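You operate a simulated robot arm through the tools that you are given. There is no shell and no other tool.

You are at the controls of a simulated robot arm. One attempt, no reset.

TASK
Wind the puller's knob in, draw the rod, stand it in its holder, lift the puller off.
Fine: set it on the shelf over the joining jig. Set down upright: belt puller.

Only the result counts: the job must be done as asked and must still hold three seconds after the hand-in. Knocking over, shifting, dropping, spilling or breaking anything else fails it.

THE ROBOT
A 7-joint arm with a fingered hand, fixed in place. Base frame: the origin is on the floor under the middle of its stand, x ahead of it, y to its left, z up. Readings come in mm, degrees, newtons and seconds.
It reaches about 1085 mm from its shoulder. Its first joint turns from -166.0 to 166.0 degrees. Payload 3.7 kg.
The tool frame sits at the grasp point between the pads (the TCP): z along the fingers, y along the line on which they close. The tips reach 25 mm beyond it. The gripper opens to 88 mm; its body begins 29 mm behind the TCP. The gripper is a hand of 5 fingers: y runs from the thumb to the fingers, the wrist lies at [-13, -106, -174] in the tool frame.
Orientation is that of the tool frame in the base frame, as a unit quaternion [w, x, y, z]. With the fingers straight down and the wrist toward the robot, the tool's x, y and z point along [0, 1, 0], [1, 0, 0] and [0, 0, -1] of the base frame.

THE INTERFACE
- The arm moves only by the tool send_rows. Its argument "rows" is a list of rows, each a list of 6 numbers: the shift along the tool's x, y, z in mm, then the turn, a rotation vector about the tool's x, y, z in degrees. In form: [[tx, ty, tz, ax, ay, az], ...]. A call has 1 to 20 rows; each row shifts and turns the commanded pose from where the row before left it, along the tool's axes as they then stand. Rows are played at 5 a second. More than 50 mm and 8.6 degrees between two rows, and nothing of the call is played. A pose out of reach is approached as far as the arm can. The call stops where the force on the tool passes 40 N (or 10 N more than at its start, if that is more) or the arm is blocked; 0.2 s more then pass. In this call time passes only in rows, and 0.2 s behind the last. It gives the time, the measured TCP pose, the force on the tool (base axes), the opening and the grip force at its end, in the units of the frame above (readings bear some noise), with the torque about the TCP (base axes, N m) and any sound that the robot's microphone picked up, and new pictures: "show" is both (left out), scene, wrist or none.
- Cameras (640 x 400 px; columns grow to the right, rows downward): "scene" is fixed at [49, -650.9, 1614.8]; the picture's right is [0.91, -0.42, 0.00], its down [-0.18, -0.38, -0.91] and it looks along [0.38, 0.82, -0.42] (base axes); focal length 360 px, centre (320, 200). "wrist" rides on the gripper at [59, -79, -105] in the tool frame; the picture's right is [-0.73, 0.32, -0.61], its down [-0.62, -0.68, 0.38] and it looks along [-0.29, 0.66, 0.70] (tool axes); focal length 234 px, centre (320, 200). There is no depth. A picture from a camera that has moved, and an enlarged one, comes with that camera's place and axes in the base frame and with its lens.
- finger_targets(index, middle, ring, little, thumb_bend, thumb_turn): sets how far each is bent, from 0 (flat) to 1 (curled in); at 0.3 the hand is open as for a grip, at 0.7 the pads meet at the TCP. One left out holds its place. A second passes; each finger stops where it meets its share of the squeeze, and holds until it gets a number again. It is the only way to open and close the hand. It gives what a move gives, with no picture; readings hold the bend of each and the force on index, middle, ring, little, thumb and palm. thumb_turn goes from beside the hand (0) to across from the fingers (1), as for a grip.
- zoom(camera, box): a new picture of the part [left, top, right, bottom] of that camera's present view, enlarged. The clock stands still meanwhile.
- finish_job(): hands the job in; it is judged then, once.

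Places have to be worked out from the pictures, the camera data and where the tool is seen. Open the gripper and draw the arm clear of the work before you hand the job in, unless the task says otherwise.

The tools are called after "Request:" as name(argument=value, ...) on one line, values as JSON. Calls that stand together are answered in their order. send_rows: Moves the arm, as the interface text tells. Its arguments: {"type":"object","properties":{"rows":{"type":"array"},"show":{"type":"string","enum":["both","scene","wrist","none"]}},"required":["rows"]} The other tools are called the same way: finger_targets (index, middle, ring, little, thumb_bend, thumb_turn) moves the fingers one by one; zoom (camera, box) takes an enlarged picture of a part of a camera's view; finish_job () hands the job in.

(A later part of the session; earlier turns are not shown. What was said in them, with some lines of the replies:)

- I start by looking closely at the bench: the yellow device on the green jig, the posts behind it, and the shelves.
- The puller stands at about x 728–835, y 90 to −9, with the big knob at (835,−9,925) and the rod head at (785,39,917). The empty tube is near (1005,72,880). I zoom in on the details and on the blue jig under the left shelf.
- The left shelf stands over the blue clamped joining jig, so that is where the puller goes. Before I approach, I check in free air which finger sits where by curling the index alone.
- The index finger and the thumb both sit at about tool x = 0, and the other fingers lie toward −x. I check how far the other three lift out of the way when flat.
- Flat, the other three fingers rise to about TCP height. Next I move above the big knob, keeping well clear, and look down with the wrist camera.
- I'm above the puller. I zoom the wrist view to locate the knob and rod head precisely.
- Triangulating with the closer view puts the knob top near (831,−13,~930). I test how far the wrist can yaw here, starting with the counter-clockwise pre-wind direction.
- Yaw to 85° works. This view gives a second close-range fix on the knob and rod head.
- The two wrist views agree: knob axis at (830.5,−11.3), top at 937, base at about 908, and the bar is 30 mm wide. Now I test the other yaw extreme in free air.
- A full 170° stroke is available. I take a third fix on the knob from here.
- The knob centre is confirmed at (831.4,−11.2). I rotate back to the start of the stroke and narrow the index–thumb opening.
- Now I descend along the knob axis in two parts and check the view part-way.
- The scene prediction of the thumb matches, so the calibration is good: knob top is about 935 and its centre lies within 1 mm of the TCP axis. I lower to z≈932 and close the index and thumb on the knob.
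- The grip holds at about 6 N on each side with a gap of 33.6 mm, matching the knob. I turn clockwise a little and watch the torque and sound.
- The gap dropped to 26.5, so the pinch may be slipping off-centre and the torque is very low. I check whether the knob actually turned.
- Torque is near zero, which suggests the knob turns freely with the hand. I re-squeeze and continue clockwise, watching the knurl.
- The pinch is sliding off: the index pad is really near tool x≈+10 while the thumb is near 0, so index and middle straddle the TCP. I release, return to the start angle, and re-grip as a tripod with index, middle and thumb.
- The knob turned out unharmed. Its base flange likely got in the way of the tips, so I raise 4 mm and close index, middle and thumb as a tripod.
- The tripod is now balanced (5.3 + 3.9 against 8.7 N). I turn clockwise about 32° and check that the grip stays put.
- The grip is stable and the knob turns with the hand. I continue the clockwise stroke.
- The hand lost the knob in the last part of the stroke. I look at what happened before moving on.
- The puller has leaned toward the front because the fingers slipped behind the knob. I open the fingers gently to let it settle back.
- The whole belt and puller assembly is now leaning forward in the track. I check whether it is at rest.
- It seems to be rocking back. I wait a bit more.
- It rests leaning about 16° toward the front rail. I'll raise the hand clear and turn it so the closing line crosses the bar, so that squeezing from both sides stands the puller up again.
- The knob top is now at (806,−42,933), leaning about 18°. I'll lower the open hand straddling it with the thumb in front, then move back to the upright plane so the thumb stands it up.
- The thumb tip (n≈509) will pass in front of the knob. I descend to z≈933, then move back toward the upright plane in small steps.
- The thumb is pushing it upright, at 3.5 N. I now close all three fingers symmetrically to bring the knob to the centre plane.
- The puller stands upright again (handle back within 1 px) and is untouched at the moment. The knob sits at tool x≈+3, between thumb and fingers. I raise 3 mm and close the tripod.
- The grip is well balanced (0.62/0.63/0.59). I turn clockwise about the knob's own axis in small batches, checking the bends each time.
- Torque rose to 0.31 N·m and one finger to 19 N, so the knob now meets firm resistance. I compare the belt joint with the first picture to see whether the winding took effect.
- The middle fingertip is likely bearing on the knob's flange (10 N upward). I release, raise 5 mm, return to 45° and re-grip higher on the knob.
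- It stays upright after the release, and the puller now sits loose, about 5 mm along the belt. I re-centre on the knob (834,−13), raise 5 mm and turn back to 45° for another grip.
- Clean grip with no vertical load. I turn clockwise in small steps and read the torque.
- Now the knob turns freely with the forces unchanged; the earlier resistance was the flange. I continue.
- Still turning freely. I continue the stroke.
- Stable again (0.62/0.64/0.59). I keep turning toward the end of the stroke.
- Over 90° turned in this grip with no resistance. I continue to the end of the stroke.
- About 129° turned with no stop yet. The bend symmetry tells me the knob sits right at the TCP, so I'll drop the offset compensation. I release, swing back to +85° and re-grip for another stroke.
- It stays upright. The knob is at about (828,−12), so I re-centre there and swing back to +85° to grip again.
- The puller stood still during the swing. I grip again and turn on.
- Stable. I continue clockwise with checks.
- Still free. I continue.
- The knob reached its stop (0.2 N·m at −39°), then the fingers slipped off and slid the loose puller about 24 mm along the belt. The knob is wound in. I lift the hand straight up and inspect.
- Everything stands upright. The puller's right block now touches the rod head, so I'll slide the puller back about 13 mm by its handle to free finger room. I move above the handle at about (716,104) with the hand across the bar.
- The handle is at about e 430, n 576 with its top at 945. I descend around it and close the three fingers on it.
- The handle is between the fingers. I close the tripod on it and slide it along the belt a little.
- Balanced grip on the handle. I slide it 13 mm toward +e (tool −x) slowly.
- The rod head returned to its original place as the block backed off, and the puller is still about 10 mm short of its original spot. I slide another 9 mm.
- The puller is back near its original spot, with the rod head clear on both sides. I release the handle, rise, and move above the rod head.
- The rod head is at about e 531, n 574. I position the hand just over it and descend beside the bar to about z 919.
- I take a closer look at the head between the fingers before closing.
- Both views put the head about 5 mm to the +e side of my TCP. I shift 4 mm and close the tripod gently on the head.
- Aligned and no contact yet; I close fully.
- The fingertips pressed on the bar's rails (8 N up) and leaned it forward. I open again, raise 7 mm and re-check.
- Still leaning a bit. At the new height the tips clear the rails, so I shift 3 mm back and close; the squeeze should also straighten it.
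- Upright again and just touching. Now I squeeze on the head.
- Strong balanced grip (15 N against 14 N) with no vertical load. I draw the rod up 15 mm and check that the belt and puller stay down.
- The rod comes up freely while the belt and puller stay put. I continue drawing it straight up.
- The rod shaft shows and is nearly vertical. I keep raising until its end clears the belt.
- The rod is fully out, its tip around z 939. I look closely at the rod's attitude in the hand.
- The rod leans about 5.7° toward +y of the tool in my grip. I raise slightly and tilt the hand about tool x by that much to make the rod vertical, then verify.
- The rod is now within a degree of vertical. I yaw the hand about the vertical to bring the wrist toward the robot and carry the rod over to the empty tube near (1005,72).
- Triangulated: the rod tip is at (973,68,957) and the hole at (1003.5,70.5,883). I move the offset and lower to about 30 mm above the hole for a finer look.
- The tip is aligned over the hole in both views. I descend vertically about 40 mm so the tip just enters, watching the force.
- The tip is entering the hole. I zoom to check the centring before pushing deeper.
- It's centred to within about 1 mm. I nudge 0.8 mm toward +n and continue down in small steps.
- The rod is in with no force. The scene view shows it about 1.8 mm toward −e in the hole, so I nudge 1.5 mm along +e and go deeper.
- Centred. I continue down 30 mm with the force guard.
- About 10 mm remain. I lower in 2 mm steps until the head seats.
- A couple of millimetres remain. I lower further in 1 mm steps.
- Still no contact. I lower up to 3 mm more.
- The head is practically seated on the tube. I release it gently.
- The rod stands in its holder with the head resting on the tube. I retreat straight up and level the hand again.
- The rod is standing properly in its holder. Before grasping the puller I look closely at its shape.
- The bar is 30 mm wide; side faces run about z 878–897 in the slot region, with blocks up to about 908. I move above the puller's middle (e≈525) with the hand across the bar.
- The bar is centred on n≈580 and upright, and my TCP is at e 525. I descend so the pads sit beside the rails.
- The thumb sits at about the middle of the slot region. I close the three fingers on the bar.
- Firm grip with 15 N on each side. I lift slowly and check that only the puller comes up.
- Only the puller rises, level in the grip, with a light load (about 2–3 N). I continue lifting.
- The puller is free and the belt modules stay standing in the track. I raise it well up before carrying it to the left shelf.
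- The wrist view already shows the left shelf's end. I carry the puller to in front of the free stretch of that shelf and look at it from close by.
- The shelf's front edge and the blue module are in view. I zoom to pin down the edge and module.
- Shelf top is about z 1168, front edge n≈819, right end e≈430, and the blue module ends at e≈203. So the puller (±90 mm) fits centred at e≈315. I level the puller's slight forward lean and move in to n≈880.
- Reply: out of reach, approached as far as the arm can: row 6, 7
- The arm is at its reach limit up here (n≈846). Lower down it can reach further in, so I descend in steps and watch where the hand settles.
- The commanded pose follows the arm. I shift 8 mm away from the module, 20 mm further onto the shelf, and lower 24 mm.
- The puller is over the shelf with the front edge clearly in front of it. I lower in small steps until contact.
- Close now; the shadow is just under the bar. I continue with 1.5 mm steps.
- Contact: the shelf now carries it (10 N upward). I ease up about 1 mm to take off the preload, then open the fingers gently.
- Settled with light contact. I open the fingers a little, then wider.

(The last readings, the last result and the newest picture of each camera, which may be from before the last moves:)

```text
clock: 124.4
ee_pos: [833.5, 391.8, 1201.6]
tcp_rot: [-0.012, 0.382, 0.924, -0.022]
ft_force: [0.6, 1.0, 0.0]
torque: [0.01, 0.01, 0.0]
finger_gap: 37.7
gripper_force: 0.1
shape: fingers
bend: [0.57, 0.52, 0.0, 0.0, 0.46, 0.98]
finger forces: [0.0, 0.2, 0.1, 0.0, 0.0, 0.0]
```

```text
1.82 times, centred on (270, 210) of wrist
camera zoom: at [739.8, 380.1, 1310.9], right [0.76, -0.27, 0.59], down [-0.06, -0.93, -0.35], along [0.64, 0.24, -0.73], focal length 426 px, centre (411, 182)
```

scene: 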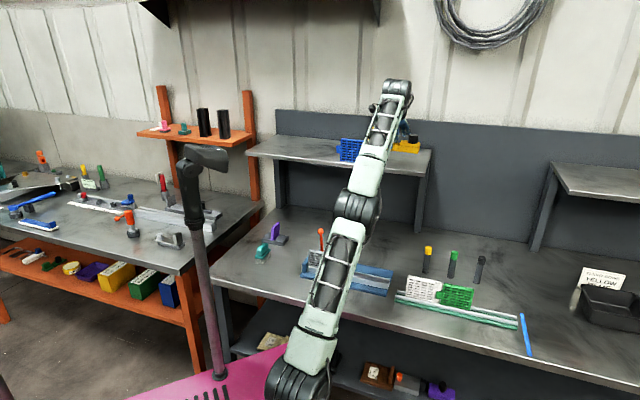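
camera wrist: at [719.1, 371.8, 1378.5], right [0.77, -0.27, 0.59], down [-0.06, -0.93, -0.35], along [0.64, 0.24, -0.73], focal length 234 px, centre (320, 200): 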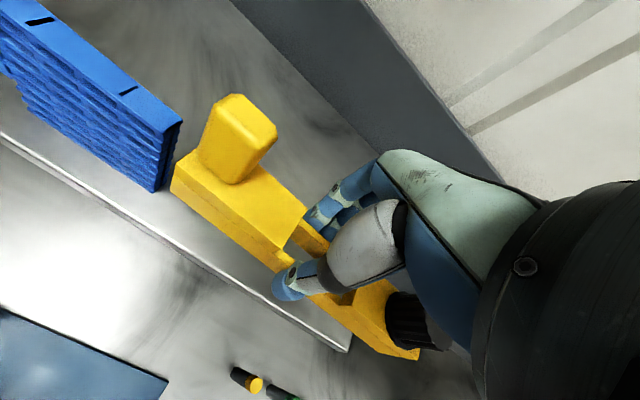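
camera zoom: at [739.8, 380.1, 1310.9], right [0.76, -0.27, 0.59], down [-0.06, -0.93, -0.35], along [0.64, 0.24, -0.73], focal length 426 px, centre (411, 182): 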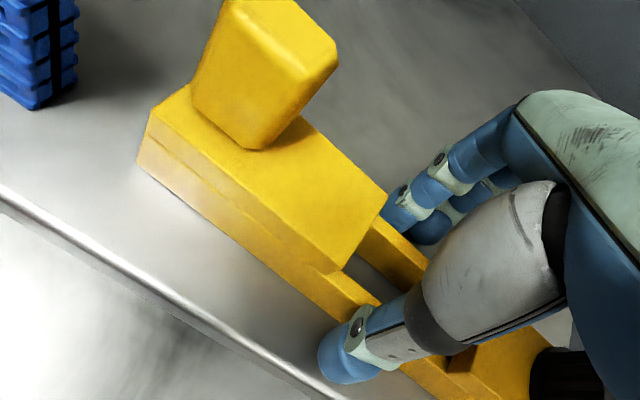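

The puller stands by itself on the shelf. I open wider and withdraw straight up.

Request:
finger_targets(index=0.42, thumb_bend=0.35, middle=0.42)

Request:
send_rows(rows=[[0, -0.5, -10, 0, 0, 0], [0, -0.8, -15, 0, 0, 0], [0, -0.8, -15, 0, 0, 0], [0, 0, 0, 0, 0, 0]])

Request:
zoom(camera="wrist", box=[100, 60, 440, 360])

Request:
zoom(camera="scene", box=[340, 110, 450, 190])

```text
clock: 125.4
ee_pos: [834.2, 390.8, 1202.3]
tcp_rot: [-0.013, 0.383, 0.923, -0.023]
ft_force: [-0.4, -0.3, -0.5]
torque: [0.0, 0.0, 0.01]
finger_gap: 66.5
gripper_force: 0.1
shape: fingers
bend: [0.42, 0.42, 0.0, 0.0, 0.35, 0.96]
finger forces: [0.1, 0.0, 0.1, 0.1, 0.0, 0.0]
```

```text
clock: 126.4
ee_pos: [832.5, 391.6, 1241.4]
tcp_rot: [-0.013, 0.383, 0.923, -0.022]
ft_force: [-0.6, -0.2, 0.2]
torque: [0.0, 0.0, 0.0]
finger_gap: 66.6
gripper_force: 0.1
shape: fingers
bend: [0.42, 0.42, 0.0, 0.0, 0.35, 0.96]
finger forces: [0.0, 0.0, 0.0, 0.1, 0.1, 0.0]
camera wrist: at [739.6, 380.2, 1350.9], right [0.77, -0.27, 0.59], down [-0.06, -0.93, -0.35], along [0.64, 0.24, -0.73], focal length 234 px, centre (320, 200)
```

scene: 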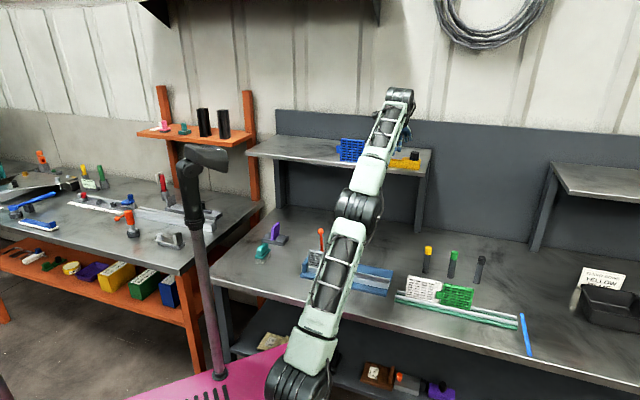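
wrist: 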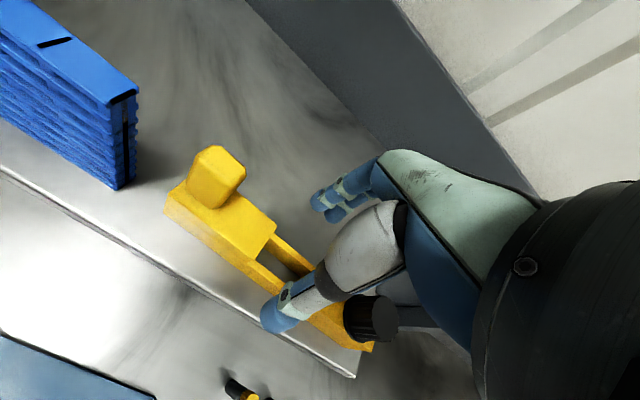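

```text
1.33 times, centred on (270, 210) of wrist
camera zoom: at [739.6, 380.2, 1350.9], right [0.77, -0.27, 0.59], down [-0.06, -0.93, -0.35], along [0.64, 0.24, -0.73], focal length 312 px, centre (387, 187)
```

zoom: 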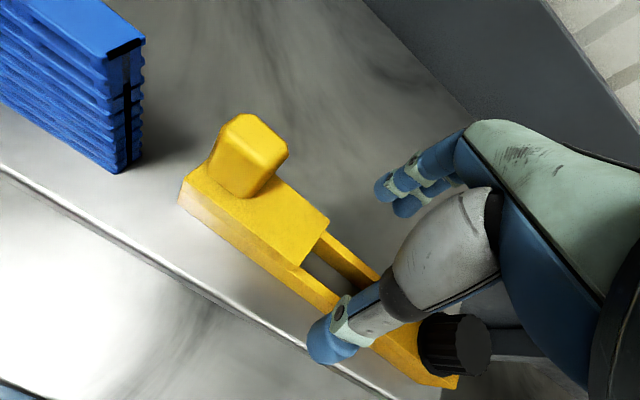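

```text
5.00 times, centred on (395, 150) of scene
camera zoom: at [49.0, -650.9, 1614.8], right [0.91, -0.42, 0.0], down [-0.18, -0.38, -0.91], along [0.38, 0.82, -0.42], focal length 1800 px, centre (-55, 450)
```

zoom: 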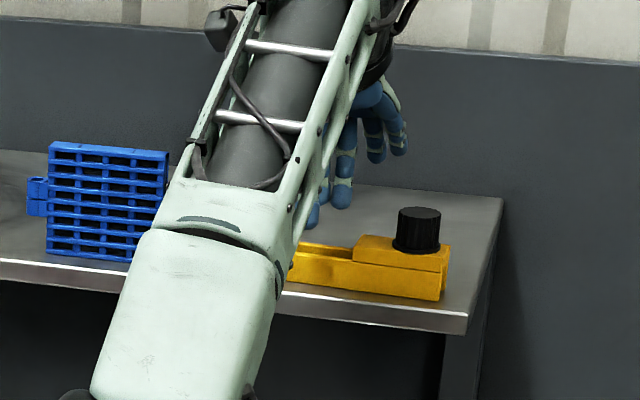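

The puller stands upright on the shelf, clear of the edges and the module. I back away upward and toward the robot, keeping the fingers above the knob and handle.

Request:
send_rows(rows=[[0, -3.5, -10, 0, 0, 0], [0, -5.5, -11, 0, 0, 0], [0, -8.6, -12, 0, 0, 0], [0, -12, -12, 0, 0, 0], [0, -15, -12, 0, 0, 0], [0, -20, -10, 0, 0, 0], [0, -30, -5, 0, 0, 0], [0, -35, -5, 0, 0, 0], [0, -40, -5, 0, 0, 0], [0, 0, 0, -3, 0, 0], [0, 0, 0, 0, 0, 0]])

Request:
zoom(camera="scene", box=[330, 110, 450, 190])

Request:
zoom(camera="wrist", box=[60, 0, 400, 260])

```text
clock: 128.8
ee_pos: [710.0, 270.9, 1324.6]
tcp_rot: [-0.002, 0.383, 0.924, 0.003]
ft_force: [-0.8, 0.6, -0.6]
torque: [-0.02, -0.01, -0.02]
finger_gap: 66.6
gripper_force: 0.0
shape: fingers
bend: [0.42, 0.42, 0.0, 0.0, 0.35, 0.96]
finger forces: [0.1, 0.0, 0.1, 0.0, 0.1, 0.1]
out of reach, approached as far as the arm can: row 2, 3
camera wrist: at [613.1, 255.8, 1430.8], right [0.74, -0.29, 0.6], down [-0.04, -0.92, -0.39], along [0.67, 0.26, -0.7], focal length 234 px, centre (320, 200)
```

scene: 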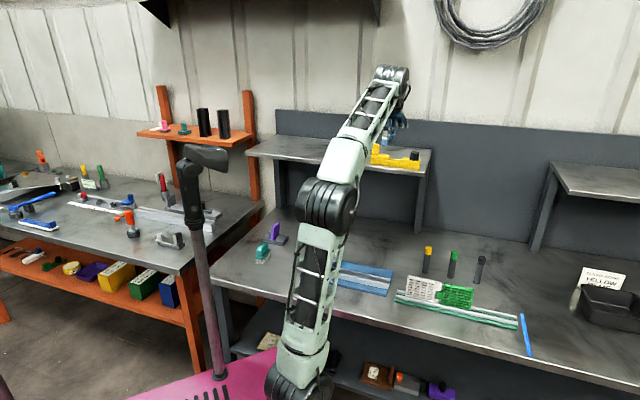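
wrist: 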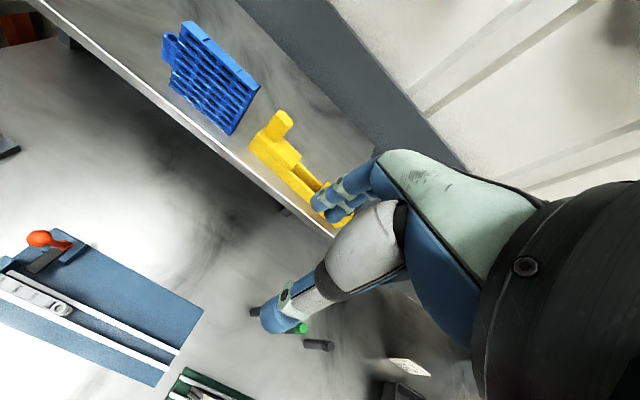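

```text
5.00 times, centred on (390, 150) of scene
camera zoom: at [49.0, -650.9, 1614.8], right [0.91, -0.42, 0.0], down [-0.18, -0.38, -0.91], along [0.38, 0.82, -0.42], focal length 1800 px, centre (-30, 450)
```

zoom: 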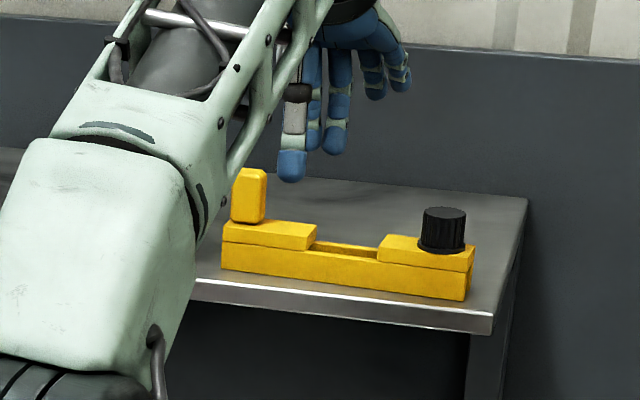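

```text
1.54 times, centred on (230, 130) of wrist
camera zoom: at [613.1, 255.8, 1430.8], right [0.74, -0.29, 0.6], down [-0.04, -0.92, -0.39], along [0.67, 0.26, -0.7], focal length 360 px, centre (458, 308)
```

zoom: 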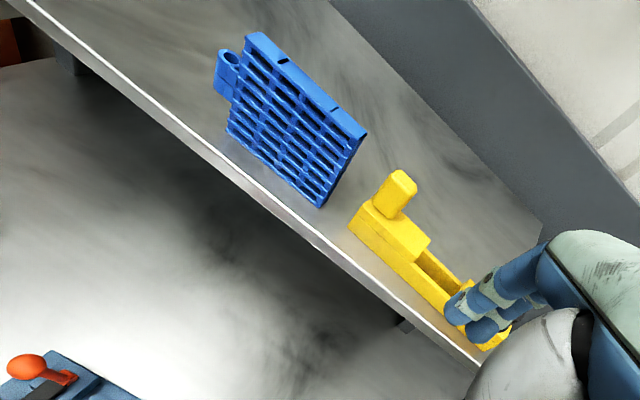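

The puller stands upright on the left shelf. I move the arm back to its starting area and check the whole scene.

Request:
send_rows(rows=[[-19.4, -41.5, -8.3, 0, 0, 0], [-19.4, -41.5, -8.3, 0, 0, 0], [-19.4, -41.5, -8.3, 0, 0, 0], [-19.4, -41.5, -8.3, 0, 0, 0], [-19.4, -41.5, -8.3, 0, 0, 0], [-19.4, -41.5, -8.3, 0, 0, 0], [-19.4, -41.5, -8.3, 0, 0, 0], [-19.4, -41.5, -8.3, 0, 0, 0], [-19.4, -41.5, -8.3, 0, 0, 0]])

Request:
finger_targets(index=0.3, middle=0.3, ring=0.3, little=0.3, thumb_bend=0.3)

Request:
zoom(camera="scene", box=[380, 235, 530, 330])

Request:
zoom(camera="scene", box=[320, 120, 440, 190])

```text
clock: 130.8
ee_pos: [570.0, -116.6, 1398.2]
tcp_rot: [-0.002, 0.383, 0.924, 0.002]
ft_force: [-0.4, 0.8, -0.2]
torque: [0.0, 0.06, 0.02]
finger_gap: 66.4
gripper_force: 0.1
shape: fingers
bend: [0.42, 0.42, 0.0, 0.0, 0.35, 0.96]
finger forces: [0.0, 0.0, 0.0, 0.0, 0.1, 0.1]
camera wrist: at [473.0, -131.0, 1503.6], right [0.74, -0.29, 0.6], down [-0.04, -0.92, -0.39], along [0.67, 0.26, -0.7], focal length 234 px, centre (320, 200)
```

scene: 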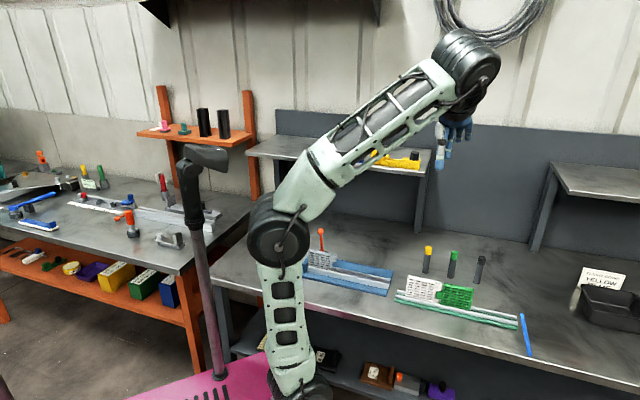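
wrist: 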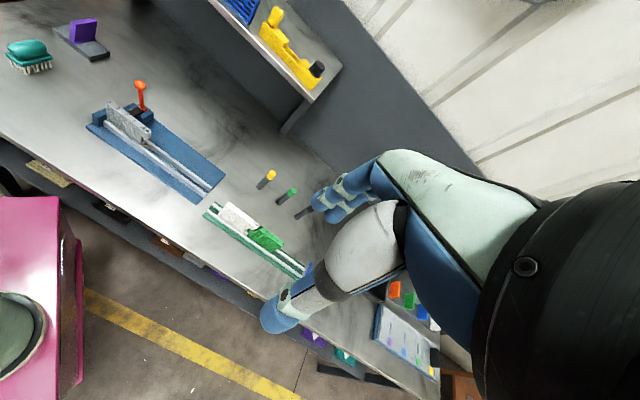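

```text
clock: 131.8
ee_pos: [570.4, -115.8, 1397.2]
tcp_rot: [-0.002, 0.383, 0.924, 0.002]
ft_force: [0.7, 0.0, 0.5]
torque: [0.0, 0.01, 0.01]
finger_gap: 84.7
gripper_force: 0.1
shape: fingers
bend: [0.3, 0.3, 0.3, 0.3, 0.3, 0.96]
finger forces: [0.0, 0.1, 0.1, 0.0, 0.1, 0.0]
```

```text
4.21 times, centred on (455, 282) of scene
camera zoom: at [49.0, -650.9, 1614.8], right [0.91, -0.42, 0.0], down [-0.18, -0.38, -0.91], along [0.38, 0.82, -0.42], focal length 1516 px, centre (-248, -147)
```

zoom: 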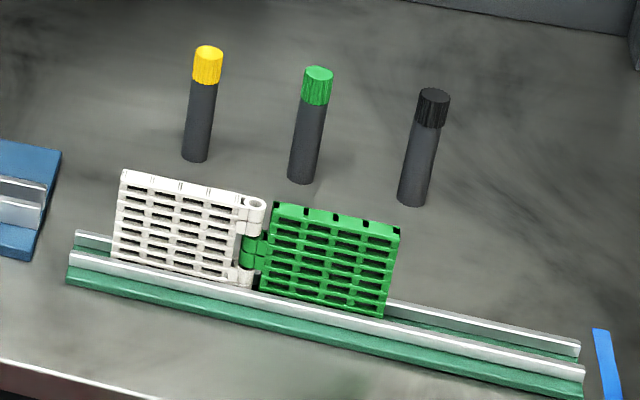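

```text
5.33 times, centred on (380, 155) of scene
camera zoom: at [49.0, -650.9, 1614.8], right [0.91, -0.42, 0.0], down [-0.18, -0.38, -0.91], along [0.38, 0.82, -0.42], focal length 1920 px, centre (0, 440)
```

zoom: 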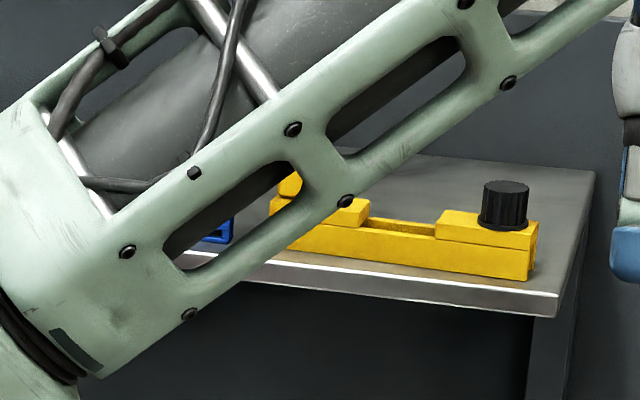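

The rod stands in its holder, the two belt rows stand in the track, and the puller sits upright on the shelf above the blue joining jig. The hand is open and clear, so I hand the job in.

Request:
finish_job()

```text
The job is handed in.
```

The job is handed in. I wound the puller's knob in, drew the rod and stood it in its holder, lifted the puller off, and set it upright on the shelf. In the last pictures the hand was open and the arm was back at its start position.

- **Shelf:** I read "the joining jig" as the blue clamped jig, so the puller is on the left shelf, which hangs over it. It sits between the blue belt row and the shelf's right end.
- **Knob:** I turned it clockwise until it met firm resistance, about 0.2 N·m. The rod then drew out with almost no force.
- **Disturbance along the way:** While I wound the knob, the fingers slipped off twice. The first slip leaned the belt and puller toward the front rail. The second slid the puller about 24 mm along the belt. I stood the assembly up and slid the puller back near its original spot before drawing the rod.
- **At hand-in:** Both belt rows were standing in the track. The white row was where it started and the green one a few millimetres along. Nothing else appeared to have moved.
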